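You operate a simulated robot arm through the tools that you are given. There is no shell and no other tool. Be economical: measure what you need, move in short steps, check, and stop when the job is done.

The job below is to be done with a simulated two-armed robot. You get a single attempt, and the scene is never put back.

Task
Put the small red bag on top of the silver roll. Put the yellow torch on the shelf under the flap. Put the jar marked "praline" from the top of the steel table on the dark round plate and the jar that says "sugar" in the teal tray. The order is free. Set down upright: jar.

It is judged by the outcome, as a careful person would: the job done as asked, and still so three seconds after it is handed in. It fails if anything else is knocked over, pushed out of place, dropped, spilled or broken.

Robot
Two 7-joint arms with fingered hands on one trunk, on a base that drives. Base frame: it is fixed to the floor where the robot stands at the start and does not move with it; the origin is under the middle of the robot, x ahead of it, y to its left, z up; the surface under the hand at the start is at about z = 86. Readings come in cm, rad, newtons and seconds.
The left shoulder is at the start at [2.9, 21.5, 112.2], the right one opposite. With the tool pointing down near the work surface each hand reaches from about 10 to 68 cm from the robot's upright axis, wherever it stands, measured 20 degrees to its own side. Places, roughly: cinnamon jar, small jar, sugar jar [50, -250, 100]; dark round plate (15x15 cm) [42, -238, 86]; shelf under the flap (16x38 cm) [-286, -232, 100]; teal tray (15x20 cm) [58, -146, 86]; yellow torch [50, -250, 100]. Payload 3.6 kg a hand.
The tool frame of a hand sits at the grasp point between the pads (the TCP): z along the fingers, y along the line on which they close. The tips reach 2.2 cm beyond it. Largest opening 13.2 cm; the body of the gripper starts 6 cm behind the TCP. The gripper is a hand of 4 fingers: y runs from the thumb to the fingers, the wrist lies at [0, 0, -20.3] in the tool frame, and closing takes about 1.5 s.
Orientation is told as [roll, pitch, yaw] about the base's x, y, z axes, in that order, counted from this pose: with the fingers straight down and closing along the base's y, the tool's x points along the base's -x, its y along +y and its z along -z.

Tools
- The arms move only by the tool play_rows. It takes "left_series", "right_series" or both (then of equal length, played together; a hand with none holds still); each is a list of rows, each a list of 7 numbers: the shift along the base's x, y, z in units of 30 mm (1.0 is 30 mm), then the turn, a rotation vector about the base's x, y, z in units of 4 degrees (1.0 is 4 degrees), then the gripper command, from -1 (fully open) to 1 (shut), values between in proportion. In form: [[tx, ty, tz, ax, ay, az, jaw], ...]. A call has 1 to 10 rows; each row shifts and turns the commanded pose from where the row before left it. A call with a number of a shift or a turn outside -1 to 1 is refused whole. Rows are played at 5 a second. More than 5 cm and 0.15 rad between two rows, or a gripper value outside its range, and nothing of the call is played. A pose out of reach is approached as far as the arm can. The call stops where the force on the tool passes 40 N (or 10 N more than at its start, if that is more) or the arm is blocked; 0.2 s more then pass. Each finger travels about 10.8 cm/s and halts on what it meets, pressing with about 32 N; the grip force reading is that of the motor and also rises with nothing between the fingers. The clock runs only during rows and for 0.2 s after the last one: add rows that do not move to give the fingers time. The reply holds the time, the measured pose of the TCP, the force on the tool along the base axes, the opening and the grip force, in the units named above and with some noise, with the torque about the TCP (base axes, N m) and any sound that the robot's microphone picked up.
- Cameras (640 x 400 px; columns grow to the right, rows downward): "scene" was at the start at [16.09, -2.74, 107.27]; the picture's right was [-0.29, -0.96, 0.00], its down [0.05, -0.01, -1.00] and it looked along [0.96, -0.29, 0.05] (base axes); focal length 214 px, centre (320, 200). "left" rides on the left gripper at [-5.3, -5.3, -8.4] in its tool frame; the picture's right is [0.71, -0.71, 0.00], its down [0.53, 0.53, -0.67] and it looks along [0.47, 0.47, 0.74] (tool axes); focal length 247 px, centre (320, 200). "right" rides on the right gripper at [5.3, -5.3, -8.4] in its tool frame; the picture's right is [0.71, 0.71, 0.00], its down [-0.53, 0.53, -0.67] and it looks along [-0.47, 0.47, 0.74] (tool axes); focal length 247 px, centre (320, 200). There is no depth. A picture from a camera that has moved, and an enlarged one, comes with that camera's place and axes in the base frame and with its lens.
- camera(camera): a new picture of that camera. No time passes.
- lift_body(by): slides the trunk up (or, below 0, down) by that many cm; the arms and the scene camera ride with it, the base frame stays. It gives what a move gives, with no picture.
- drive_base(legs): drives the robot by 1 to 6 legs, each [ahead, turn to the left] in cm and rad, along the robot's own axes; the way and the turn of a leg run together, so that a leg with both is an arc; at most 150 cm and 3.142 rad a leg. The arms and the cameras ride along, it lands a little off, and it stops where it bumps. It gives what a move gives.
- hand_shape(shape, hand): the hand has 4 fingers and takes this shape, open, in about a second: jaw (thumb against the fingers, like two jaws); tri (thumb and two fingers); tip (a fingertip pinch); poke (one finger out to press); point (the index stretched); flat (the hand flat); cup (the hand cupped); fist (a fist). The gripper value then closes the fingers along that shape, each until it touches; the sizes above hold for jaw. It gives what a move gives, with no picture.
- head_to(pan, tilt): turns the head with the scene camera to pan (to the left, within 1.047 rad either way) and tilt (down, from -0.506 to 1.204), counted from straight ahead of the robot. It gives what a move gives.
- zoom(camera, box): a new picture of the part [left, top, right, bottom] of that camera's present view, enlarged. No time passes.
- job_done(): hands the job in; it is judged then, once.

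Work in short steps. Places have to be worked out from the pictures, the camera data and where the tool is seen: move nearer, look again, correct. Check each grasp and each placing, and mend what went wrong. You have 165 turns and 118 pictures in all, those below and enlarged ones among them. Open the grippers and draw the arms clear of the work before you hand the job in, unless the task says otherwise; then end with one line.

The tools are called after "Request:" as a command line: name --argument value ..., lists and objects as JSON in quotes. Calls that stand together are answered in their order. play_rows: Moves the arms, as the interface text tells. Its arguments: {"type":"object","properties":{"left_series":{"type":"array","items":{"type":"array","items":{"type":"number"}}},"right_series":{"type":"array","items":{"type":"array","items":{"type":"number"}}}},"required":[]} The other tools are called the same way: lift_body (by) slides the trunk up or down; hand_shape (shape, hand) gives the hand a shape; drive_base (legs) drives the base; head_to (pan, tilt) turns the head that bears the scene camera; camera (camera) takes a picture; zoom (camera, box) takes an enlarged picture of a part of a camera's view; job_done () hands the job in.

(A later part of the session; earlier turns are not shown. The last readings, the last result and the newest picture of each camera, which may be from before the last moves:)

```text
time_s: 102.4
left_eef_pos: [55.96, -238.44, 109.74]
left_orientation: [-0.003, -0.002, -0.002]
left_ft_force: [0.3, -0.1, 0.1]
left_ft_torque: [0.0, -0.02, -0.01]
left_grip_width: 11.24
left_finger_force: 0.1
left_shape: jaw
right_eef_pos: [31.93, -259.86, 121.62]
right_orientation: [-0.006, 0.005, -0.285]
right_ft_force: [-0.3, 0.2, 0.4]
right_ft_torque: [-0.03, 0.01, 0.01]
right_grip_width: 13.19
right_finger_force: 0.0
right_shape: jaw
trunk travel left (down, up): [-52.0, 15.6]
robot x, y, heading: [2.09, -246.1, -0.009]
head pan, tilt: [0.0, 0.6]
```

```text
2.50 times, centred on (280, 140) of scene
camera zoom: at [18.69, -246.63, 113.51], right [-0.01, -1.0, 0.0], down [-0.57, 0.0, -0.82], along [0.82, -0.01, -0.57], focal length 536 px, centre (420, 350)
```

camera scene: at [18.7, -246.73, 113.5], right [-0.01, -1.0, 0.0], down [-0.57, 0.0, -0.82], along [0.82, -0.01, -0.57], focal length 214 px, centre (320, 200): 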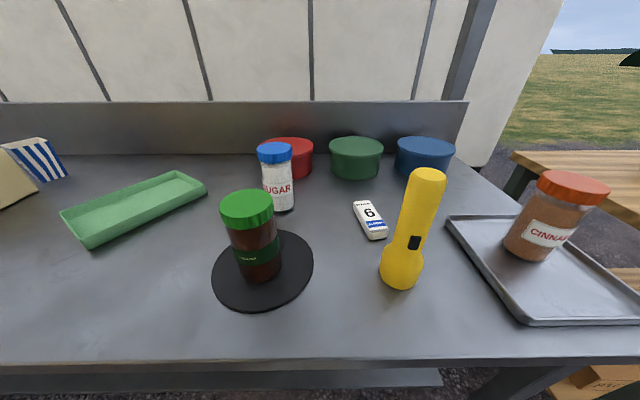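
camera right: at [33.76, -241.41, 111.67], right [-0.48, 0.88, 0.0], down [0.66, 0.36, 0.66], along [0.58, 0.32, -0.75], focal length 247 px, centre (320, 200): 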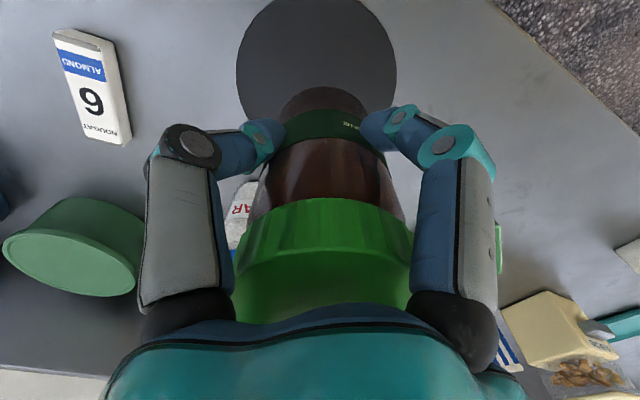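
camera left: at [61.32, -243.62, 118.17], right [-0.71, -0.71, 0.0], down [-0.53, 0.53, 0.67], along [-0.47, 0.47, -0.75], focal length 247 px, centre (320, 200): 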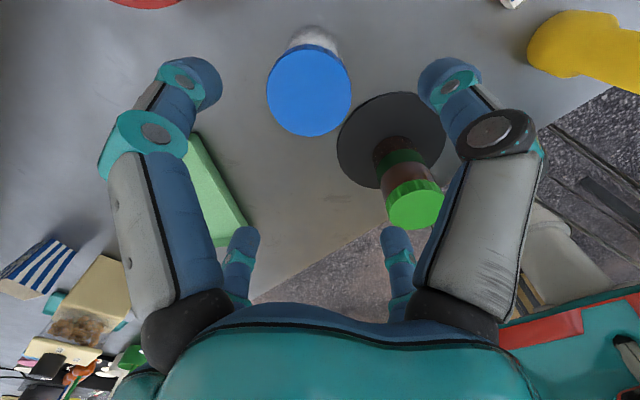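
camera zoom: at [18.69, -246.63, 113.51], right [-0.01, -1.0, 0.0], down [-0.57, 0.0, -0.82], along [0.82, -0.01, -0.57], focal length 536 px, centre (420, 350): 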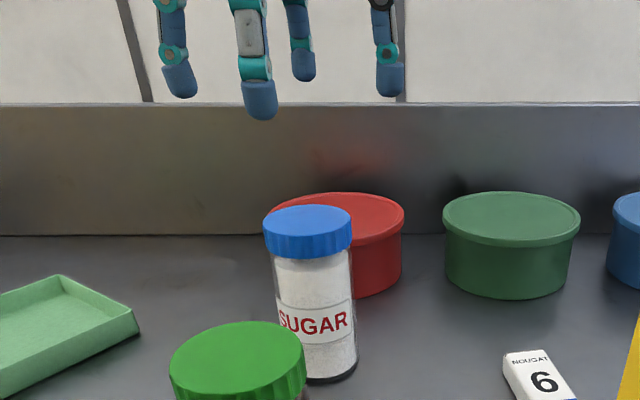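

The lid triangulates to [57.35, -238.45, 98.4]. I shift +1.35 cm in x and descend to z 93.8.

Request:
play_rows --left_series '[[0.45, 0, 0, 0, 0, 0, -0.7], [0, 0, -0.9, 0, 0, 0, -0.7], [0, 0, -0.9, 0, 0, 0, -0.7], [0, 0, -0.9, 0, 0, 0, -0.7], [0, 0, -0.9, 0, 0, 0, -0.7], [0, 0, -0.9, 0, 0, 0, -0.7], [0, 0, -0.8, 0, 0, 0, -0.7], [0, 0, 0, 0, 0, 0, -0.7]]'

Request:
camera --camera "left"

```text
time_s: 104.2
left_eef_pos: [57.44, -238.26, 93.99]
left_orientation: [-0.002, 0.0, -0.001]
left_ft_force: [-0.5, -0.5, 0.4]
left_ft_torque: [0.0, 0.0, 0.02]
left_grip_width: 11.24
left_finger_force: 0.2
left_shape: jaw
right_eef_pos: [31.88, -259.94, 121.81]
right_orientation: [-0.007, 0.004, -0.287]
right_ft_force: [0.3, 0.3, 0.2]
right_ft_torque: [0.05, -0.02, 0.0]
right_grip_width: 13.21
right_finger_force: 0.1
right_shape: jaw
trunk travel left (down, up): [-52.0, 15.6]
robot x, y, heading: [2.31, -246.38, -0.004]
head pan, tilt: [0.0, 0.6]
```

```text
64 pictures are left
camera left: at [62.81, -243.6, 102.25], right [-0.71, -0.71, 0.0], down [-0.53, 0.53, 0.67], along [-0.47, 0.47, -0.75], focal length 247 px, centre (320, 200)
```

left: 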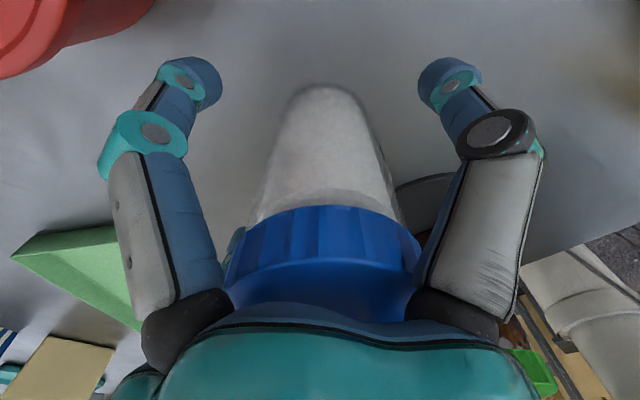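

Centred. I close and lift.

Request:
play_rows --left_series '[[0, 0, 0, 0, 0, 0, -0.3], [0, 0, 0, 0, 0, 0, 0], [0, 0, 0, 0, 0, 0, 0.4], [0, 0, 0, 0, 0, 0, 0.4], [0, 0, 0, 0, 0, 0, 0.4], [0, 0, 0, 0, 0, 0, 0.4], [0, 0, 0.5, 0, 0, 0, 0.4], [0, 0, 0.8, 0, 0, 0, 0.4], [-0.2, 0, 0.8, 0, 0, 0, 0.4], [-0.4, 0.1, 0.8, 0, 0, 0, 0.4]]'

Request:
camera --camera "scene"

```text
time_s: 106.4
left_eef_pos: [55.63, -238.01, 102.75]
left_orientation: [-0.002, -0.001, -0.001]
left_ft_force: [-0.8, -0.2, -2.6]
left_ft_torque: [0.0, -0.02, -0.01]
left_grip_width: 5.4
left_finger_force: 32.3
left_shape: jaw
right_eef_pos: [31.99, -259.86, 121.74]
right_orientation: [-0.008, 0.004, -0.286]
right_ft_force: [-0.3, 0.1, 0.0]
right_ft_torque: [0.0, -0.02, 0.01]
right_grip_width: 13.21
right_finger_force: 0.1
right_shape: jaw
trunk travel left (down, up): [-52.0, 15.6]
robot x, y, heading: [2.46, -246.23, -0.006]
head pan, tilt: [0.0, 0.6]
```

```text
63 pictures are left
camera scene: at [18.7, -246.62, 113.5], right [-0.01, -1.0, 0.0], down [-0.57, 0.0, -0.82], along [0.82, -0.01, -0.57], focal length 214 px, centre (320, 200)
```

scene: 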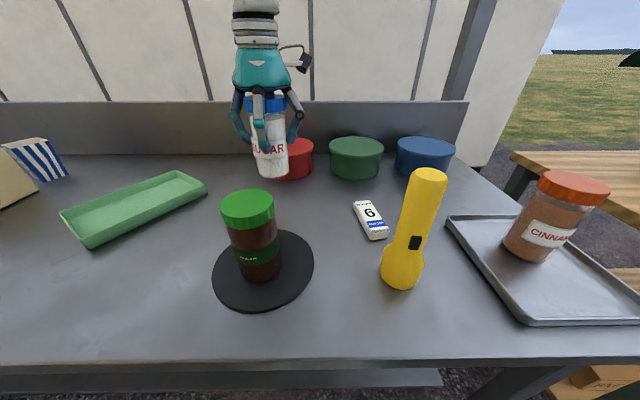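

Sugar is lifted. I raise it and pull it in toward the robot for driving.

Request:
play_rows --left_series '[[-0.2, 0.2, 1, 0, 0, 0, 0.4], [-0.3, 0.3, 1, 0, 0, 0, 0.4], [-0.5, 0.5, 1, 0, 0, 0, 0.4], [-0.5, 0.5, 1, 0, 0, 0, 0.4], [-0.7, 0.5, 1, 0, 0, 0, 0.4], [-0.8, 0.5, 1, 0, 0, 0, 0.4], [-0.8, 0.5, 0.5, 0, 0, 0, 0.4], [-0.8, 0.3, 0, 0, 0, 0, 0.4], [-0.6, 0, 0, 0, 0, 0, 0.4]]'

Request:
head_to --pan 0.9 --tilt 0.45

Request:
camera --camera "scene"

```text
time_s: 108.4
left_eef_pos: [40.04, -227.9, 122.12]
left_orientation: [-0.001, -0.003, -0.003]
left_ft_force: [-0.2, 0.4, -3.2]
left_ft_torque: [-0.03, -0.01, -0.01]
left_grip_width: 5.39
left_finger_force: 32.0
left_shape: jaw
right_eef_pos: [31.96, -259.95, 121.76]
right_orientation: [-0.007, 0.005, -0.285]
right_ft_force: [-0.9, -0.8, 0.4]
right_ft_torque: [-0.04, 0.02, 0.02]
right_grip_width: 13.19
right_finger_force: 0.1
right_shape: jaw
trunk travel left (down, up): [-52.0, 15.6]
robot x, y, heading: [2.22, -246.21, -0.009]
head pan, tilt: [0.0, 0.6]
```

```text
time_s: 109.6
left_eef_pos: [39.95, -227.93, 122.29]
left_orientation: [-0.002, 0.0, -0.001]
left_ft_force: [-0.6, 0.5, -3.1]
left_ft_torque: [0.03, 0.02, -0.01]
left_grip_width: 5.43
left_finger_force: 32.3
left_shape: jaw
right_eef_pos: [31.88, -259.82, 121.78]
right_orientation: [-0.006, 0.006, -0.287]
right_ft_force: [0.2, 0.3, 0.8]
right_ft_torque: [0.03, 0.01, 0.02]
right_grip_width: 13.19
right_finger_force: 0.1
right_shape: jaw
trunk travel left (down, up): [-52.0, 15.6]
robot x, y, heading: [2.14, -246.21, -0.006]
head pan, tilt: [0.901, 0.45]
```

```text
62 pictures are left
camera scene: at [15.66, -239.41, 114.86], right [0.78, -0.63, 0.0], down [-0.27, -0.34, -0.9], along [0.56, 0.7, -0.44], focal length 214 px, centre (320, 200)
```

scene: 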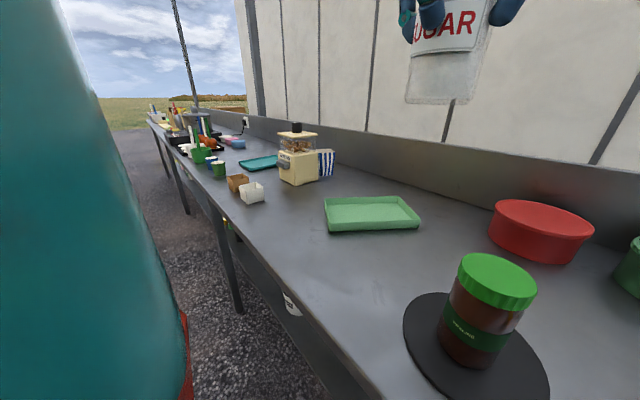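

The teal tray is at about [56-58, -145]. I back off, turn left and drive 100 cm along the counter.

Request:
drive_base --legs '[[-36, 0], [0, 0.8], [0, 0.77], [100, 0]]'

```text
time_s: 115.2
left_eef_pos: [-33.95, -203.86, 122.19]
left_orientation: [-0.005, 0.0, 1.134]
left_ft_force: [-0.8, 0.3, -3.8]
left_ft_torque: [-0.01, -0.05, -0.01]
left_grip_width: 5.36
left_finger_force: 31.6
left_shape: jaw
right_eef_pos: [-8.52, -224.82, 121.84]
right_orientation: [-0.011, 0.004, 0.847]
right_ft_force: [-0.7, 0.1, -0.4]
right_ft_torque: [-0.01, -0.04, -0.01]
right_grip_width: 13.21
right_finger_force: 0.1
right_shape: jaw
trunk travel left (down, up): [-52.0, 15.6]
robot x, y, heading: [-28.31, -248.15, 1.165]
head pan, tilt: [0.901, 0.45]
stopped in leg 3: the robot was blocked; the commanded pose is now the measured one
```

Blocked again. I look around with the head, which now points toward -x.

Request:
camera --camera "scene"

Request:
camera --camera "left"

```text
61 pictures are left
camera scene: at [-30.42, -233.26, 114.82], right [0.88, 0.47, 0.0], down [0.21, -0.39, -0.9], along [-0.42, 0.79, -0.44], focal length 214 px, centre (320, 200)
```

scene: 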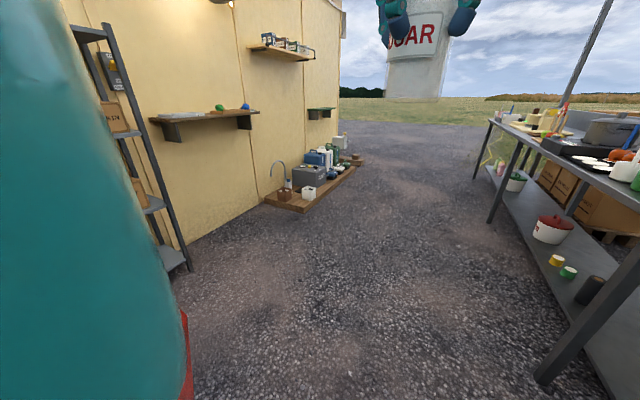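

```text
60 pictures are left
camera left: at [-26.94, -201.29, 130.49], right [0.34, -0.94, 0.0], down [-0.7, -0.25, 0.67], along [-0.62, -0.23, -0.75], focal length 247 px, centre (320, 200)
```

left: 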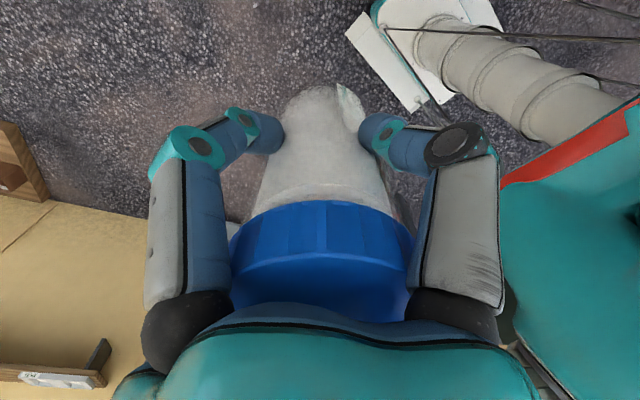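

Nothing is near the base; long turns simply seem to slip and abort. I finish with a smaller turn, then drive.

Request:
drive_base --legs '[[0, 0.42], [100, 0]]'

Request:
head_to --pan -0.8 --tilt 0.4

Request:
camera --camera "scene"

```text
time_s: 121.6
left_eef_pos: [-52.62, -109.97, 122.29]
left_orientation: [-0.002, -0.002, 1.55]
left_ft_force: [-0.4, -0.5, -3.5]
left_ft_torque: [-0.01, 0.0, -0.02]
left_grip_width: 5.34
left_finger_force: 31.4
left_shape: jaw
right_eef_pos: [-20.83, -118.77, 121.84]
right_orientation: [-0.008, 0.006, 1.265]
right_ft_force: [-0.5, -0.2, 0.6]
right_ft_torque: [0.01, 0.02, -0.02]
right_grip_width: 13.21
right_finger_force: 0.1
right_shape: jaw
trunk travel left (down, up): [-52.0, 15.6]
robot x, y, heading: [-29.86, -148.56, 1.58]
head pan, tilt: [0.901, 0.45]
```

```text
time_s: 123.3
left_eef_pos: [-52.68, -110.12, 122.37]
left_orientation: [-0.003, -0.001, 1.549]
left_ft_force: [0.1, -0.7, -3.3]
left_ft_torque: [0.0, -0.01, 0.03]
left_grip_width: 5.38
left_finger_force: 32.0
left_shape: jaw
right_eef_pos: [-20.9, -118.76, 121.86]
right_orientation: [-0.008, 0.005, 1.265]
right_ft_force: [0.4, 0.1, 0.8]
right_ft_torque: [0.01, 0.05, 0.01]
right_grip_width: 13.18
right_finger_force: 0.1
right_shape: jaw
trunk travel left (down, up): [-52.0, 15.6]
robot x, y, heading: [-30.3, -148.44, 1.585]
head pan, tilt: [-0.799, 0.4]
```

```text
59 pictures are left
camera scene: at [-23.74, -134.49, 115.32], right [0.71, -0.71, 0.0], down [-0.28, -0.28, -0.92], along [0.65, 0.65, -0.39], focal length 214 px, centre (320, 200)
```

scene: 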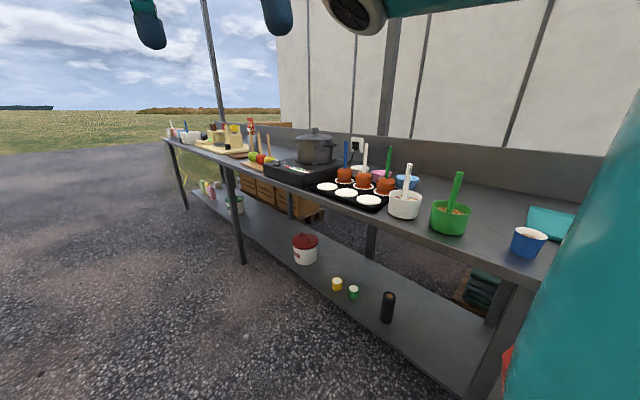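

I turn to face the counter in three small legs.

Request:
drive_base --legs '[[0, -0.55], [0, -0.55], [0, -0.48]]'

Request:
head_to --pan 0 --tilt 0.5

Request:
camera --camera "scene"

```text
time_s: 127.2
left_eef_pos: [-5.05, -111.56, 122.47]
left_orientation: [0.003, 0.0, 0.438]
left_ft_force: [0.7, -1.2, -2.0]
left_ft_torque: [0.05, 0.02, 0.0]
left_grip_width: 5.31
left_finger_force: 32.3
left_shape: jaw
right_eef_pos: [1.24, -143.94, 121.87]
right_orientation: [-0.005, 0.007, 0.153]
right_ft_force: [0.2, -0.5, -0.8]
right_ft_torque: [0.04, 0.04, -0.02]
right_grip_width: 13.18
right_finger_force: 0.1
right_shape: jaw
trunk travel left (down, up): [-52.0, 15.6]
robot x, y, heading: [-31.86, -143.66, 0.465]
head pan, tilt: [-0.799, 0.4]
stopped in leg 3: the robot was blocked; the commanded pose is now the measured one
```

```text
time_s: 128.4
left_eef_pos: [-5.37, -111.0, 122.45]
left_orientation: [-0.002, -0.001, 0.439]
left_ft_force: [1.0, -0.1, -3.0]
left_ft_torque: [0.04, -0.02, 0.02]
left_grip_width: 5.31
left_finger_force: 32.1
left_shape: jaw
right_eef_pos: [0.94, -143.41, 122.05]
right_orientation: [-0.006, 0.004, 0.156]
right_ft_force: [-0.1, 0.2, 0.7]
right_ft_torque: [0.0, 0.02, 0.02]
right_grip_width: 13.19
right_finger_force: 0.1
right_shape: jaw
trunk travel left (down, up): [-52.0, 15.6]
robot x, y, heading: [-32.47, -143.78, 0.462]
head pan, tilt: [0.0, 0.499]
```

```text
58 pictures are left
camera scene: at [-17.27, -136.48, 114.41], right [0.44, -0.9, 0.0], down [-0.43, -0.21, -0.88], along [0.79, 0.39, -0.48], focal length 214 px, centre (320, 200)
```

scene: 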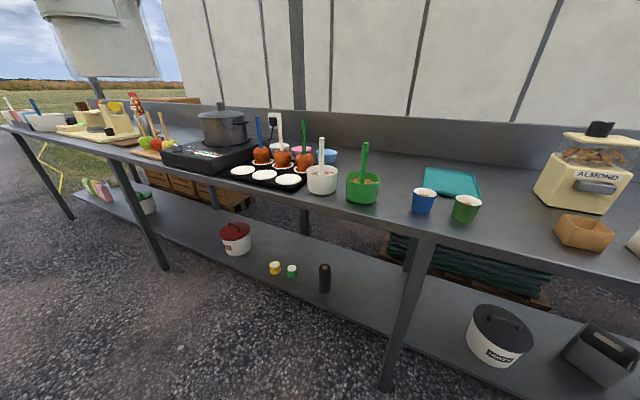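

The teal tray is confirmed at [58.5, -146.7], behind two paper cups near the front edge. I face the counter, approach, and shift a bit right so the left arm can reach.

Request:
drive_base --legs '[[0, -0.68], [32, 0], [0, 0.21]]'

Request:
camera --camera "scene"

```text
time_s: 133.2
left_eef_pos: [37.63, -135.4, 122.46]
left_orientation: [-0.001, -0.002, -0.054]
left_ft_force: [-0.1, -0.5, -3.0]
left_ft_torque: [-0.02, 0.02, 0.0]
left_grip_width: 5.33
left_finger_force: 31.6
left_shape: jaw
right_eef_pos: [27.81, -166.89, 121.97]
right_orientation: [-0.006, 0.004, -0.339]
right_ft_force: [-0.1, 0.2, -0.6]
right_ft_torque: [-0.02, 0.0, -0.03]
right_grip_width: 13.21
right_finger_force: 0.0
right_shape: jaw
trunk travel left (down, up): [-52.0, 15.6]
robot x, y, heading: [-1.21, -150.49, -0.029]
head pan, tilt: [0.0, 0.499]
```

```text
57 pictures are left
camera scene: at [15.23, -151.26, 114.41], right [-0.03, -1.0, 0.0], down [-0.48, 0.02, -0.88], along [0.88, -0.03, -0.48], focal length 214 px, centre (320, 200)
```

scene: 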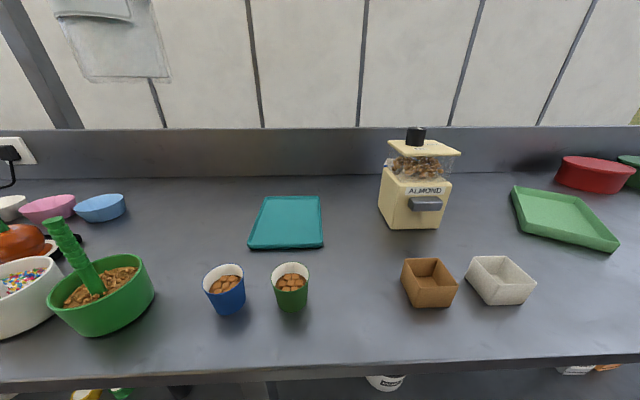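

The tray centre is at about [58, -145.6]. I move the jar above it at z 112.

Request:
play_rows --left_series '[[0.876, -0.486, -0.5, 0, 0, 0.1, 0.4], [0.876, -0.486, -0.5, 0, 0, 0.1, 0.4], [0.876, -0.486, -0.5, 0, 0, 0.1, 0.4], [0.876, -0.486, -0.5, 0, 0, 0.1, 0.4], [0.876, -0.486, -0.5, 0, 0, 0.1, 0.4], [0.876, -0.486, -0.5, 0, 0, 0.1, 0.4], [0.876, -0.486, -0.5, 0, 0, 0.1, 0.4], [0, 0, 0, 0, 0, 0, 0.4]]'

Request:
camera --camera "scene"

Request:
camera --camera "left"

```text
time_s: 135.0
left_eef_pos: [55.96, -145.45, 112.02]
left_orientation: [-0.001, -0.003, -0.009]
left_ft_force: [-0.5, -0.5, -2.7]
left_ft_torque: [-0.01, 0.0, -0.01]
left_grip_width: 5.32
left_finger_force: 31.7
left_shape: jaw
right_eef_pos: [27.82, -166.73, 122.02]
right_orientation: [-0.006, 0.004, -0.338]
right_ft_force: [0.1, 0.3, 0.9]
right_ft_torque: [-0.05, -0.01, -0.02]
right_grip_width: 13.19
right_finger_force: 0.1
right_shape: jaw
trunk travel left (down, up): [-52.0, 15.6]
robot x, y, heading: [-1.62, -150.37, -0.036]
head pan, tilt: [0.0, 0.499]
```

```text
56 pictures are left
camera scene: at [15.25, -151.18, 114.41], right [-0.03, -1.0, 0.0], down [-0.48, 0.02, -0.88], along [0.88, -0.03, -0.48], focal length 214 px, centre (320, 200)
```

scene: 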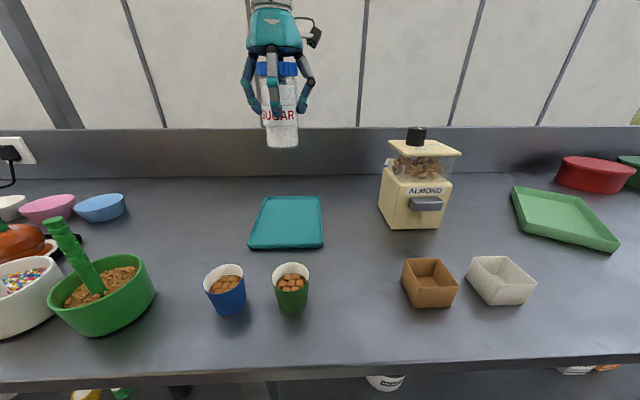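

```text
55 pictures are left
camera left: at [61.3, -150.79, 120.3], right [-0.71, -0.7, 0.0], down [-0.52, 0.53, 0.67], along [-0.47, 0.47, -0.75], focal length 247 px, centre (320, 200)
```

left: 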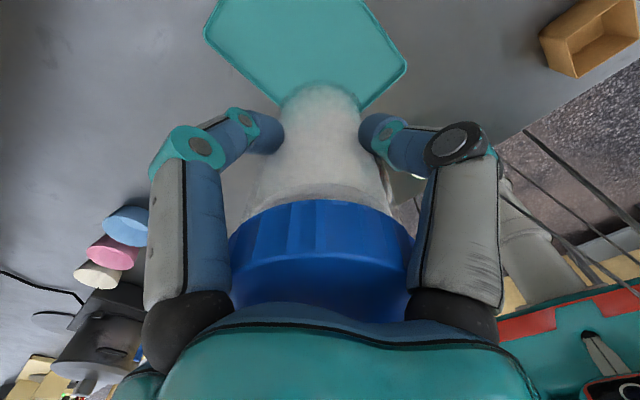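

The tray is centred at [57.7, -145.5]. I lower with a +1 cm x shift to just above the tray floor.

Request:
play_rows --left_series '[[0.2, 0, -0.9, 0, 0, 0, 0.4], [0.2, 0, -0.9, 0, 0, 0, 0.4], [0, 0, -0.9, 0, 0, 0, 0.4], [0, 0, -0.9, 0, 0, 0, 0.4], [0, 0, -0.9, 0, 0, 0, 0.4], [0, 0, -0.6, 0, 0, 0, 0.4], [0, 0, 0, 0, 0, 0, 0.4]]'

Request:
zoom --camera "scene" --box '[220, 100, 380, 260]'

```text
time_s: 136.6
left_eef_pos: [57.35, -145.67, 96.62]
left_orientation: [-0.003, 0.001, -0.007]
left_ft_force: [-0.2, -0.7, -3.8]
left_ft_torque: [0.0, 0.01, 0.01]
left_grip_width: 5.31
left_finger_force: 32.4
left_shape: jaw
right_eef_pos: [27.87, -166.75, 122.03]
right_orientation: [-0.009, 0.005, -0.338]
right_ft_force: [0.6, 0.1, 0.4]
right_ft_torque: [-0.02, -0.02, 0.0]
right_grip_width: 13.19
right_finger_force: 0.0
right_shape: jaw
trunk travel left (down, up): [-52.0, 15.6]
robot x, y, heading: [-1.72, -150.34, -0.032]
head pan, tilt: [0.0, 0.499]
```

```text
2.50 times, centred on (300, 180) of scene
camera zoom: at [15.27, -151.24, 114.41], right [-0.03, -1.0, 0.0], down [-0.48, 0.02, -0.88], along [0.88, -0.03, -0.48], focal length 536 px, centre (370, 250)
```

zoom: 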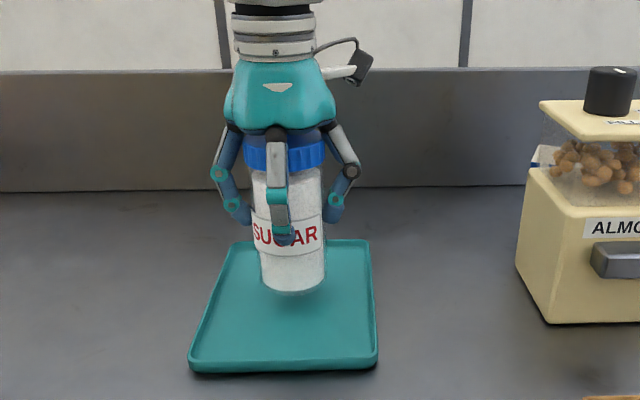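

Now I creep down to contact.

Request:
play_rows --left_series '[[0, 0, -0.2, 0, 0, 0, 0.4], [0, 0, -0.15, 0, 0, 0, 0.4], [0, 0, -0.08, 0, 0, 0, 0.4], [0, 0, -0.08, 0, 0, 0, 0.4], [0, 0, 0, 0, 0, 0, 0.4]]'

```text
time_s: 137.8
left_eef_pos: [57.2, -145.61, 95.16]
left_orientation: [0.0, 0.001, -0.006]
left_ft_force: [-0.2, -0.2, -3.5]
left_ft_torque: [-0.02, 0.0, 0.02]
left_grip_width: 5.33
left_finger_force: 32.1
left_shape: jaw
right_eef_pos: [27.81, -166.81, 122.03]
right_orientation: [-0.008, 0.006, -0.338]
right_ft_force: [0.2, -0.9, -0.2]
right_ft_torque: [0.0, 0.02, -0.01]
right_grip_width: 13.23
right_finger_force: 0.0
right_shape: jaw
trunk travel left (down, up): [-52.0, 15.6]
robot x, y, heading: [-1.64, -150.71, -0.036]
head pan, tilt: [0.0, 0.499]
```

Request:
play_rows --left_series '[[0, 0, -0.07, 0, 0, 0, 0.4], [0, 0, -0.07, 0, 0, 0, 0.4], [0, 0, -0.07, 0, 0, 0, 0.4], [0, 0, 0, 0, 0, 0, 0.4]]'

```text
time_s: 138.8
left_eef_pos: [57.23, -145.66, 94.51]
left_orientation: [0.0, 0.0, -0.005]
left_ft_force: [0.1, 0.1, -2.9]
left_ft_torque: [0.02, -0.04, -0.02]
left_grip_width: 5.3
left_finger_force: 31.6
left_shape: jaw
right_eef_pos: [27.91, -166.83, 122.03]
right_orientation: [-0.006, 0.006, -0.338]
right_ft_force: [-0.8, 0.3, 0.2]
right_ft_torque: [-0.02, -0.02, 0.03]
right_grip_width: 13.21
right_finger_force: 0.1
right_shape: jaw
trunk travel left (down, up): [-52.0, 15.6]
robot x, y, heading: [-1.32, -150.75, -0.034]
head pan, tilt: [0.0, 0.499]
```

No contact yet, so I continue down a few more millimetres.

Request:
play_rows --left_series '[[0, 0, -0.06, 0, 0, 0, 0.4], [0, 0, -0.06, 0, 0, 0, 0.4], [0, 0, -0.06, 0, 0, 0, 0.4], [0, 0, 0, 0, 0, 0, 0.4]]'

Request:
zoom --camera "scene" --box '[220, 100, 380, 260]'

```text
time_s: 139.8
left_eef_pos: [57.13, -145.57, 94.19]
left_orientation: [-0.003, -0.005, -0.006]
left_ft_force: [2.2, 1.1, 16.5]
left_ft_torque: [-0.07, -0.09, 0.0]
left_grip_width: 5.32
left_finger_force: 31.7
left_shape: jaw
right_eef_pos: [27.59, -166.87, 122.03]
right_orientation: [-0.003, 0.004, -0.337]
right_ft_force: [-0.2, 0.5, -0.9]
right_ft_torque: [-0.03, 0.01, -0.01]
right_grip_width: 13.21
right_finger_force: 0.0
right_shape: jaw
trunk travel left (down, up): [-52.0, 15.6]
robot x, y, heading: [-1.6, -150.32, -0.035]
head pan, tilt: [0.0, 0.499]
```

```text
2.50 times, centred on (300, 180) of scene
camera zoom: at [15.12, -151.24, 114.45], right [-0.03, -1.0, 0.0], down [-0.48, 0.02, -0.88], along [0.88, -0.03, -0.48], focal length 536 px, centre (370, 250)
```

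zoom: 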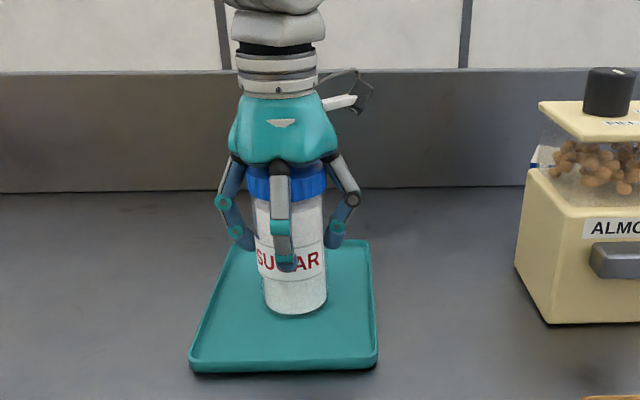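

The jar is in contact inside the tray. I relieve, open and rise.

Request:
play_rows --left_series '[[0, 0, 0.06, 0, 0, 0, 0.4], [0, 0, 0, 0, 0, 0, 0.1], [0, 0, 0, 0, 0, 0, -0.2], [0, 0, 0, 0, 0, 0, -0.7], [0, 0, 0.4, 0, 0, 0, -0.8], [0, 0, 0.8, 0, 0, 0, -0.8], [0, 0, 1, 0, 0, 0, -0.8], [0, 0, 1, 0, 0, 0, -1], [-0.3, 0.2, 1, 0, 0, 0, -1], [-0.5, 0.4, 1, 0, 0, 0, -1]]'

Request:
camera --camera "scene"

```text
time_s: 142.0
left_eef_pos: [54.59, -143.67, 109.72]
left_orientation: [-0.002, -0.002, -0.006]
left_ft_force: [-0.1, 1.0, 0.2]
left_ft_torque: [-0.02, -0.05, 0.02]
left_grip_width: 13.17
left_finger_force: 0.1
left_shape: jaw
right_eef_pos: [27.69, -166.78, 121.92]
right_orientation: [-0.006, 0.004, -0.339]
right_ft_force: [-0.2, -0.2, -0.4]
right_ft_torque: [-0.01, 0.01, -0.03]
right_grip_width: 13.21
right_finger_force: 0.0
right_shape: jaw
trunk travel left (down, up): [-52.0, 15.6]
robot x, y, heading: [-1.27, -150.37, -0.036]
head pan, tilt: [0.0, 0.499]
```

```text
52 pictures are left
camera scene: at [15.19, -151.21, 114.42], right [-0.03, -1.0, 0.0], down [-0.48, 0.02, -0.88], along [0.88, -0.03, -0.48], focal length 214 px, centre (320, 200)
```

scene: 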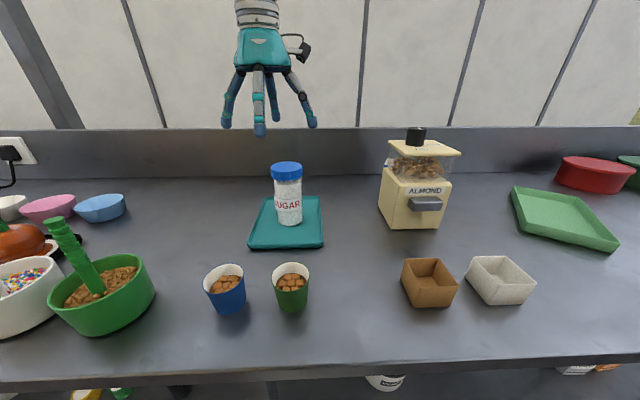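

Sugar stands in the teal tray. I retract the left arm, back off and start turning toward the torch end.

Request:
play_rows --left_series '[[-0.7, 0.3, 0.8, 0, 0, 0, -1], [-0.8, 0.3, 0.8, 0, 0, 0, -1], [-0.8, 0.3, 0.8, 0, 0, 0, -1], [-0.8, 0.3, 0.8, 0, 0, 0, -1], [-0.8, 0, 0.8, 0, 0, 0, -1], [-0.8, 0, 0, 0, 0, 0, -1]]'

Request:
drive_base --legs '[[-33, 0], [0, -0.55], [0, -0.45]]'

Request:
drive_base --legs '[[0, -0.54]]'

Request:
head_to --pan -1.04 --tilt 0.15

Request:
camera --camera "scene"

```text
time_s: 143.4
left_eef_pos: [40.66, -140.14, 121.83]
left_orientation: [0.0, -0.004, -0.005]
left_ft_force: [-0.3, 0.0, -0.2]
left_ft_torque: [-0.03, 0.02, 0.02]
left_grip_width: 13.19
left_finger_force: 0.1
left_shape: jaw
right_eef_pos: [27.78, -166.85, 122.03]
right_orientation: [-0.009, 0.005, -0.338]
right_ft_force: [0.0, -0.7, 0.3]
right_ft_torque: [-0.02, -0.02, -0.05]
right_grip_width: 13.2
right_finger_force: 0.0
right_shape: jaw
trunk travel left (down, up): [-52.0, 15.6]
robot x, y, heading: [-1.31, -150.59, -0.031]
head pan, tilt: [0.0, 0.499]
```

```text
time_s: 149.0
left_eef_pos: [-3.3, -179.27, 121.81]
left_orientation: [0.0, -0.001, -0.994]
left_ft_force: [-0.4, -0.2, 1.0]
left_ft_torque: [0.03, -0.05, -0.02]
left_grip_width: 13.18
left_finger_force: 0.1
left_shape: jaw
right_eef_pos: [-32.56, -183.16, 121.99]
right_orientation: [-0.003, 0.005, -1.328]
right_ft_force: [-0.7, -0.3, 0.9]
right_ft_torque: [0.0, -0.08, 0.0]
right_grip_width: 13.2
right_finger_force: 0.1
right_shape: jaw
trunk travel left (down, up): [-52.0, 15.6]
robot x, y, heading: [-31.14, -146.9, -1.022]
head pan, tilt: [0.0, 0.499]
stopped in leg 3: the robot was blocked; the commanded pose is now the measured one
```

```text
time_s: 150.9
left_eef_pos: [-23.35, -189.14, 121.85]
left_orientation: [-0.004, -0.002, -1.536]
left_ft_force: [0.1, 0.2, -0.4]
left_ft_torque: [-0.01, 0.01, 0.0]
left_grip_width: 13.18
left_finger_force: 0.1
left_shape: jaw
right_eef_pos: [-50.52, -177.2, 122.11]
right_orientation: [-0.007, 0.005, -1.872]
right_ft_force: [0.1, 0.0, -0.2]
right_ft_torque: [0.0, 0.01, 0.0]
right_grip_width: 13.18
right_finger_force: 0.1
right_shape: jaw
trunk travel left (down, up): [-52.0, 15.6]
robot x, y, heading: [-28.43, -147.15, -1.562]
head pan, tilt: [0.0, 0.499]
```

```text
time_s: 152.2
left_eef_pos: [-23.37, -188.89, 121.92]
left_orientation: [-0.001, -0.002, -1.537]
left_ft_force: [-0.3, 0.5, -0.5]
left_ft_torque: [0.04, 0.01, 0.02]
left_grip_width: 13.2
left_finger_force: 0.0
left_shape: jaw
right_eef_pos: [-50.59, -177.1, 122.23]
right_orientation: [-0.007, 0.005, -1.871]
right_ft_force: [-0.9, -0.4, -1.3]
right_ft_torque: [0.02, 0.01, 0.01]
right_grip_width: 13.18
right_finger_force: 0.0
right_shape: jaw
trunk travel left (down, up): [-52.0, 15.6]
robot x, y, heading: [-28.51, -147.13, -1.565]
head pan, tilt: [-1.04, 0.15]
```

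```text
51 pictures are left
camera scene: at [-36.19, -159.84, 117.66], right [-0.51, 0.86, 0.0], down [0.13, 0.08, -0.99], along [-0.85, -0.51, -0.15], focal length 214 px, centre (320, 200)
```

scene: 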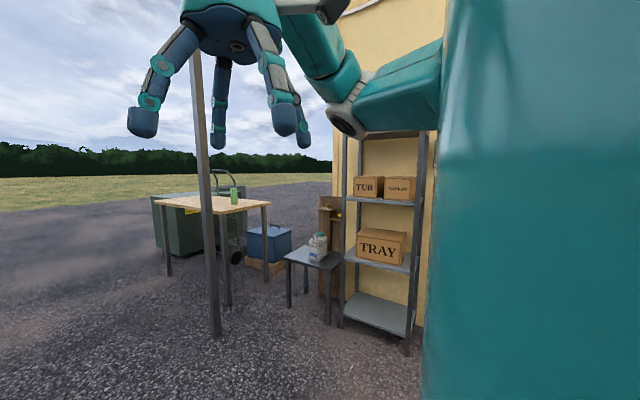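

The shelf at [-286, -232, 100] should appear near (376, 183), but the steel rack at about [-172, -173] is in the way. I zoom in on that region.

Request:
zoom --camera "scene" --box '[260, 130, 440, 300]'

```text
2.35 times, centred on (350, 215) of scene
camera zoom: at [-36.19, -159.84, 117.66], right [-0.51, 0.86, 0.0], down [0.13, 0.08, -0.99], along [-0.85, -0.51, -0.15], focal length 505 px, centre (249, 165)
```

zoom: 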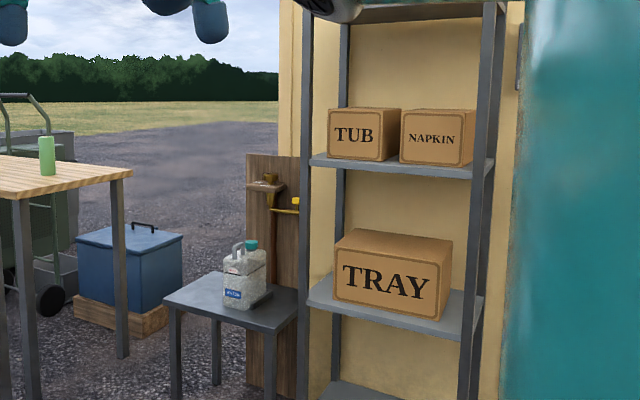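

The shelf seems to be on the kiosk's far (-y) face. I drive on toward the torch end and look from there before choosing a grasp.

Request:
drive_base --legs '[[130, 0], [0, -0.6]]'

Request:
camera --camera "scene"

```text
time_s: 160.5
left_eef_pos: [-48.06, -315.88, 121.93]
left_orientation: [-0.002, -0.002, -2.142]
left_ft_force: [-0.2, 0.5, 0.8]
left_ft_torque: [0.01, -0.06, 0.0]
left_grip_width: 13.21
left_finger_force: 0.1
left_shape: jaw
right_eef_pos: [-63.36, -290.56, 122.18]
right_orientation: [-0.006, 0.004, -2.48]
right_ft_force: [0.1, 0.3, -0.2]
right_ft_torque: [-0.01, 0.04, 0.02]
right_grip_width: 13.2
right_finger_force: 0.0
right_shape: jaw
trunk travel left (down, up): [-52.0, 15.6]
robot x, y, heading: [-25.83, -280.18, -2.172]
head pan, tilt: [-1.04, 0.15]
```

```text
49 pictures are left
camera scene: at [-39.53, -286.28, 117.65], right [0.07, 1.0, 0.0], down [0.15, -0.01, -0.99], along [-0.99, 0.07, -0.15], focal length 214 px, centre (320, 200)
```

scene: 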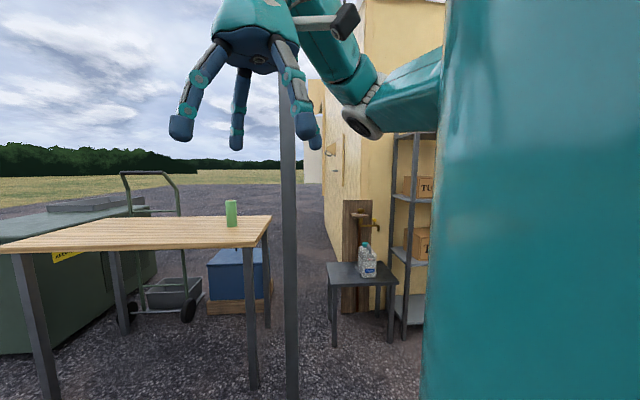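

The kiosk's -y face is visible at a grazing angle; I zoom in.

Request:
zoom --camera "scene" --box '[280, 70, 400, 270]'

```text
2.00 times, centred on (340, 170) of scene
camera zoom: at [-39.53, -286.28, 117.65], right [0.07, 1.0, 0.0], down [0.15, -0.01, -0.99], along [-0.99, 0.07, -0.15], focal length 429 px, centre (280, 260)
```

zoom: 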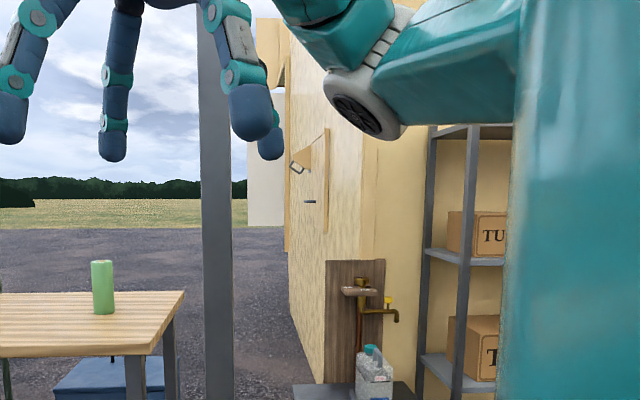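

The target looks like a framed opening in the kiosk's -y face. I turn to face -x and move closer for a better view.

Request:
drive_base --legs '[[0, -0.75], [35, 0]]'

Request:
head_to --pan -0.2 --tilt 0.1

Request:
camera --camera "scene"

```text
time_s: 162.9
left_eef_pos: [-66.74, -291.64, 122.14]
left_orientation: [0.001, -0.003, -2.881]
left_ft_force: [1.0, 0.3, -0.2]
left_ft_torque: [-0.02, -0.01, 0.03]
left_grip_width: 13.18
left_finger_force: 0.0
left_shape: jaw
right_eef_pos: [-60.88, -262.42, 122.14]
right_orientation: [-0.004, 0.003, 3.065]
right_ft_force: [-0.6, -0.2, 0.2]
right_ft_torque: [-0.02, 0.02, 0.01]
right_grip_width: 13.2
right_finger_force: 0.1
right_shape: jaw
trunk travel left (down, up): [-52.0, 15.6]
robot x, y, heading: [-25.49, -284.01, -2.913]
head pan, tilt: [-1.04, 0.15]
stopped in leg 1: the robot was blocked; the commanded pose is now the measured one
```

```text
time_s: 164.1
left_eef_pos: [-66.51, -291.95, 122.09]
left_orientation: [-0.002, -0.002, -2.88]
left_ft_force: [0.5, 0.9, 0.3]
left_ft_torque: [0.01, 0.01, 0.01]
left_grip_width: 13.2
left_finger_force: 0.0
left_shape: jaw
right_eef_pos: [-60.75, -262.7, 122.26]
right_orientation: [-0.006, 0.002, 3.065]
right_ft_force: [0.0, 0.3, 0.7]
right_ft_torque: [-0.02, 0.06, -0.03]
right_grip_width: 13.19
right_finger_force: 0.1
right_shape: jaw
trunk travel left (down, up): [-52.0, 15.6]
robot x, y, heading: [-25.54, -283.5, -2.918]
head pan, tilt: [-0.201, 0.099]
```

```text
47 pictures are left
camera scene: at [-42.16, -285.91, 118.12], right [-0.02, 1.0, 0.0], down [0.1, 0.0, -0.99], along [-0.99, -0.02, -0.1], focal length 214 px, centre (320, 200)
```

scene: 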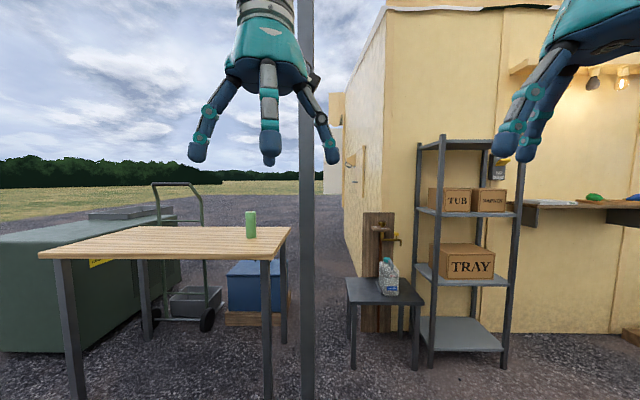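

I zoom on the kiosk side face and the wall shelves.

Request:
zoom --camera "scene" --box '[325, 90, 405, 240]'

Request:
zoom --camera "scene" --box '[400, 0, 640, 240]'

```text
2.67 times, centred on (365, 165) of scene
camera zoom: at [-42.16, -285.91, 118.12], right [-0.02, 1.0, 0.0], down [0.1, 0.0, -0.99], along [-0.99, -0.02, -0.1], focal length 572 px, centre (200, 293)
```

zoom: 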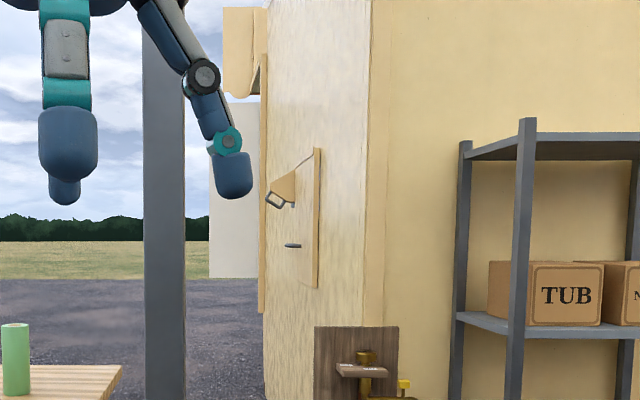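

```text
1.67 times, centred on (520, 120) of scene
camera zoom: at [-42.16, -285.91, 118.12], right [-0.02, 1.0, 0.0], down [0.1, 0.0, -0.99], along [-0.99, -0.02, -0.1], focal length 358 px, centre (-13, 333)
```

zoom: 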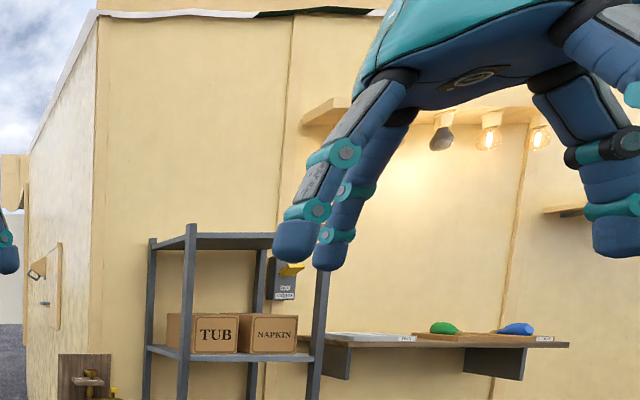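

The shelf is in a hatch on the kiosk side, with a flap above it. A side grip (hand horizontal) on the torch will suit going under a flap. I turn back toward the steel table in moderate turns.

Request:
drive_base --legs '[[0, 0.9]]'

Request:
drive_base --legs '[[0, 0.5]]'

```text
time_s: 166.8
left_eef_pos: [-45.55, -320.99, 122.14]
left_orientation: [-0.005, -0.005, -2.007]
left_ft_force: [0.5, -0.2, 0.6]
left_ft_torque: [0.04, 0.03, -0.03]
left_grip_width: 13.22
left_finger_force: 0.0
left_shape: jaw
right_eef_pos: [-64.37, -297.98, 122.55]
right_orientation: [-0.01, 0.002, -2.346]
right_ft_force: [0.2, -0.2, -0.8]
right_ft_torque: [0.02, 0.04, -0.01]
right_grip_width: 13.21
right_finger_force: 0.0
right_shape: jaw
trunk travel left (down, up): [-52.0, 15.6]
robot x, y, heading: [-28.54, -281.98, -2.028]
head pan, tilt: [-0.201, 0.099]
stopped in leg 1: the robot was blocked; the commanded pose is now the measured one
```

```text
time_s: 168.7
left_eef_pos: [-25.24, -324.15, 122.19]
left_orientation: [-0.002, -0.003, -1.508]
left_ft_force: [-0.7, -0.3, -0.2]
left_ft_torque: [0.0, 0.02, -0.02]
left_grip_width: 13.22
left_finger_force: 0.0
left_shape: jaw
right_eef_pos: [-52.83, -312.91, 122.37]
right_orientation: [-0.006, 0.005, -1.845]
right_ft_force: [-0.6, -0.1, 0.5]
right_ft_torque: [-0.01, -0.03, 0.01]
right_grip_width: 13.2
right_finger_force: 0.1
right_shape: jaw
trunk travel left (down, up): [-52.0, 15.6]
robot x, y, heading: [-31.29, -282.37, -1.539]
head pan, tilt: [-0.201, 0.099]
```

I reverse to y ≈ -250 and complete the turn toward the table.

Request:
drive_base --legs '[[-33, 0], [0, 0.75]]'

Request:
drive_base --legs '[[0, 0.78]]'

```text
time_s: 172.9
left_eef_pos: [0.81, -275.36, 122.23]
left_orientation: [0.0, -0.003, -0.744]
left_ft_force: [1.6, -0.9, -0.1]
left_ft_torque: [0.0, 0.03, 0.01]
left_grip_width: 13.21
left_finger_force: 0.0
left_shape: jaw
right_eef_pos: [-26.75, -286.38, 122.42]
right_orientation: [-0.006, 0.003, -1.079]
right_ft_force: [-0.6, 0.0, -0.4]
right_ft_torque: [0.04, 0.03, 0.0]
right_grip_width: 13.19
right_finger_force: 0.0
right_shape: jaw
trunk travel left (down, up): [-52.0, 15.6]
robot x, y, heading: [-35.08, -252.18, -0.776]
head pan, tilt: [-0.201, 0.099]
```

```text
time_s: 175.4
left_eef_pos: [7.19, -243.22, 122.25]
left_orientation: [-0.003, -0.001, 0.041]
left_ft_force: [0.4, 0.3, -0.2]
left_ft_torque: [-0.01, 0.01, -0.03]
left_grip_width: 13.21
left_finger_force: 0.1
left_shape: jaw
right_eef_pos: [-4.77, -270.55, 122.54]
right_orientation: [-0.007, 0.002, -0.294]
right_ft_force: [0.0, 0.1, -0.5]
right_ft_torque: [0.01, -0.02, -0.05]
right_grip_width: 13.19
right_finger_force: 0.1
right_shape: jaw
trunk travel left (down, up): [-52.0, 15.6]
robot x, y, heading: [-34.68, -255.79, 0.008]
head pan, tilt: [-0.201, 0.099]
```

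Facing the table at [-35, -256]. I now yaw the right hand toward +45° while moving it forward.

Request:
play_rows --right_series '[[0.6, 0, 0, 0, 0, 1, -1], [0.6, 0, 0, 0, 0, 1, -1], [0.6, 0, 0, 0, 0, 1, -1], [0.6, 0, 0, 0, 0, 1, -1], [0.6, 0, 0, 0, 0, 1, -1], [0.6, 0, 0, 0, 0, 1, -1], [0.6, 0, 0, 0, 0, 1, -1], [0.6, 0, 0, 0, 0, 1, -1], [0.6, 0, 0, 0, 0, 1, -1], [0.6, 0, 0, 0, 0, 1, -1]]'

Request:
play_rows --right_series '[[0, 0, 0, 0, 0, 1, -1], [0, 0, 0, 0, 0, 1, -1], [0, 0, 0, 0, 0, 1, -1], [0, 0, 0, 0, 0, 1, -1], [0, 0, 0, 0, 0, 1, -1], [0, 0, 0, 0, 0, 0.5, -1], [0, 0, 0, 0, -1, 0, -1], [0, 0, 0, 0, -1, 0, -1], [0, 0, 0, 0, -1, 0, -1], [0, 0, 0, 0, -1, 0, -1]]'

Request:
play_rows --right_series '[[0, 0, 0, 0, -1, 0, -1], [0, 0, 0, 0, -1, 0, -1], [0, 0, 0, 0, -1, 0, -1], [0, 0, 0, 0, -1, 0, -1], [0, 0, 0, 0, -1, 0, -1], [0, 0, 0, 0, -1, 0, -1], [0, 0, 0, 0, -1, 0, -1], [0, 0, 0, 0, -1, 0, -1], [0, 0, 0, 0, -1, 0, -1], [0, 0, 0, 0, -1, 0, -1]]'

```text
time_s: 177.6
left_eef_pos: [6.89, -243.22, 122.34]
left_orientation: [-0.004, -0.004, 0.041]
left_ft_force: [0.2, 0.8, -0.2]
left_ft_torque: [-0.02, 0.03, 0.0]
left_grip_width: 13.22
left_finger_force: 0.0
left_shape: jaw
right_eef_pos: [13.12, -270.35, 122.67]
right_orientation: [-0.007, 0.001, 0.406]
right_ft_force: [-0.1, -0.1, -0.2]
right_ft_torque: [0.0, 0.04, -0.01]
right_grip_width: 13.2
right_finger_force: 0.1
right_shape: jaw
trunk travel left (down, up): [-52.0, 15.6]
robot x, y, heading: [-34.56, -256.18, 0.004]
head pan, tilt: [-0.201, 0.099]
```

```text
time_s: 179.8
left_eef_pos: [6.93, -243.29, 122.45]
left_orientation: [-0.001, -0.003, 0.041]
left_ft_force: [-0.1, -1.0, 0.3]
left_ft_torque: [-0.01, 0.0, 0.01]
left_grip_width: 13.21
left_finger_force: 0.1
left_shape: jaw
right_eef_pos: [13.04, -270.59, 122.57]
right_orientation: [-0.206, -0.197, 0.81]
right_ft_force: [0.0, -0.5, 0.0]
right_ft_torque: [-0.03, -0.02, 0.0]
right_grip_width: 13.2
right_finger_force: 0.0
right_shape: jaw
trunk travel left (down, up): [-52.0, 15.6]
robot x, y, heading: [-34.76, -255.8, 0.002]
head pan, tilt: [-0.201, 0.099]
```

```text
time_s: 182.0
left_eef_pos: [6.96, -243.18, 122.35]
left_orientation: [-0.001, -0.003, 0.041]
left_ft_force: [0.2, -0.2, 0.9]
left_ft_torque: [0.03, 0.01, 0.0]
left_grip_width: 13.21
left_finger_force: 0.0
left_shape: jaw
right_eef_pos: [13.1, -270.48, 122.51]
right_orientation: [-0.817, -0.626, 1.061]
right_ft_force: [0.2, 0.2, 0.3]
right_ft_torque: [-0.01, 0.01, -0.01]
right_grip_width: 13.21
right_finger_force: 0.2
right_shape: jaw
trunk travel left (down, up): [-52.0, 15.6]
robot x, y, heading: [-34.71, -256.01, 0.006]
head pan, tilt: [-0.201, 0.099]
```

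Rotation works. I finish the pitch to horizontal while moving to y ≈ -259 and starting down.

Request:
play_rows --right_series '[[0, 0.38, 0, 0, -1, 0, -1], [0, 0.38, 0, 0, -1, 0, -1], [0, 0.38, -0.2, 0, -1, 0, -1], [0, 0.38, -0.4, 0, -1, 0, -1], [0, 0.38, -0.6, 0, -1, 0, -1], [0, 0.38, -0.8, 0, -1, 0, -1], [0, 0.38, -0.8, 0, -1, 0, -1], [0, 0.38, -0.8, 0, -1, 0, -1], [0, 0.38, -0.8, 0, -0.5, 0, -1], [0, 0.38, -0.8, 0, 0, 0, -1]]'

Request:
head_to --pan 0 --tilt 0.4

Request:
camera --camera "scene"

Request:
camera --camera "right"

```text
time_s: 184.2
left_eef_pos: [6.9, -243.21, 122.42]
left_orientation: [-0.005, -0.004, 0.041]
left_ft_force: [-0.2, 0.3, -0.2]
left_ft_torque: [-0.02, 0.01, 0.0]
left_grip_width: 13.2
left_finger_force: 0.0
left_shape: jaw
right_eef_pos: [13.01, -259.03, 107.02]
right_orientation: [-1.577, -0.784, 1.57]
right_ft_force: [-0.1, -1.4, -0.8]
right_ft_torque: [0.0, -0.01, 0.0]
right_grip_width: 13.18
right_finger_force: 0.1
right_shape: jaw
trunk travel left (down, up): [-52.0, 15.6]
robot x, y, heading: [-34.99, -255.98, 0.002]
head pan, tilt: [-0.201, 0.099]
```

```text
time_s: 185.0
left_eef_pos: [6.83, -243.37, 122.36]
left_orientation: [-0.003, -0.003, 0.042]
left_ft_force: [0.0, 0.8, 0.9]
left_ft_torque: [-0.04, 0.01, 0.03]
left_grip_width: 13.18
left_finger_force: 0.1
left_shape: jaw
right_eef_pos: [13.09, -259.07, 107.02]
right_orientation: [-1.577, -0.784, 1.568]
right_ft_force: [0.6, 0.0, 0.3]
right_ft_torque: [-0.01, 0.0, -0.02]
right_grip_width: 13.19
right_finger_force: 0.0
right_shape: jaw
trunk travel left (down, up): [-52.0, 15.6]
robot x, y, heading: [-34.85, -255.78, 0.004]
head pan, tilt: [0.0, 0.4]
```

```text
44 pictures are left
camera scene: at [-18.08, -255.84, 115.33], right [0.0, -1.0, 0.0], down [-0.39, 0.0, -0.92], along [0.92, 0.0, -0.39], focal length 214 px, centre (320, 200)
```

scene: 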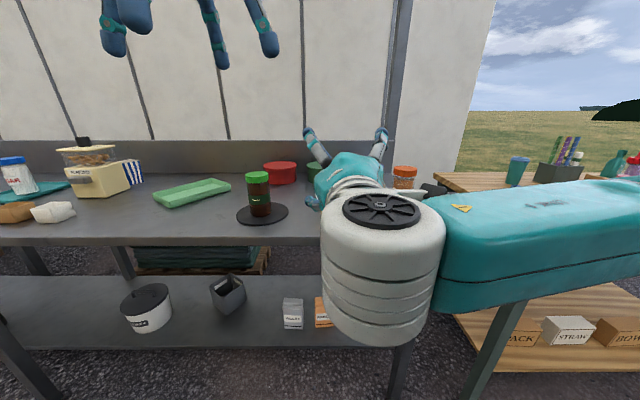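

```text
43 pictures are left
camera right: at [4.56, -266.52, 106.96], right [0.0, 0.0, -1.0], down [-0.66, 0.75, 0.0], along [0.75, 0.66, 0.0], focal length 247 px, centre (320, 200)
```

right: 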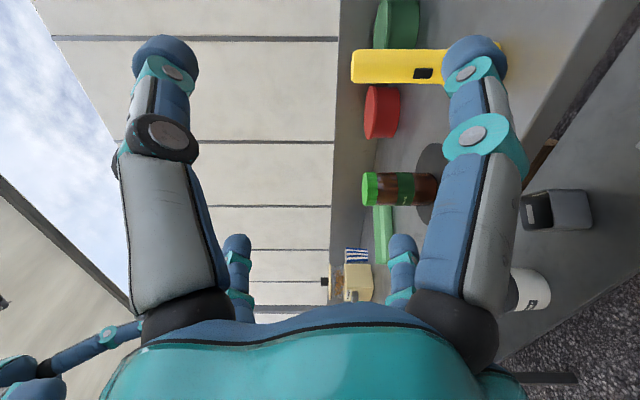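

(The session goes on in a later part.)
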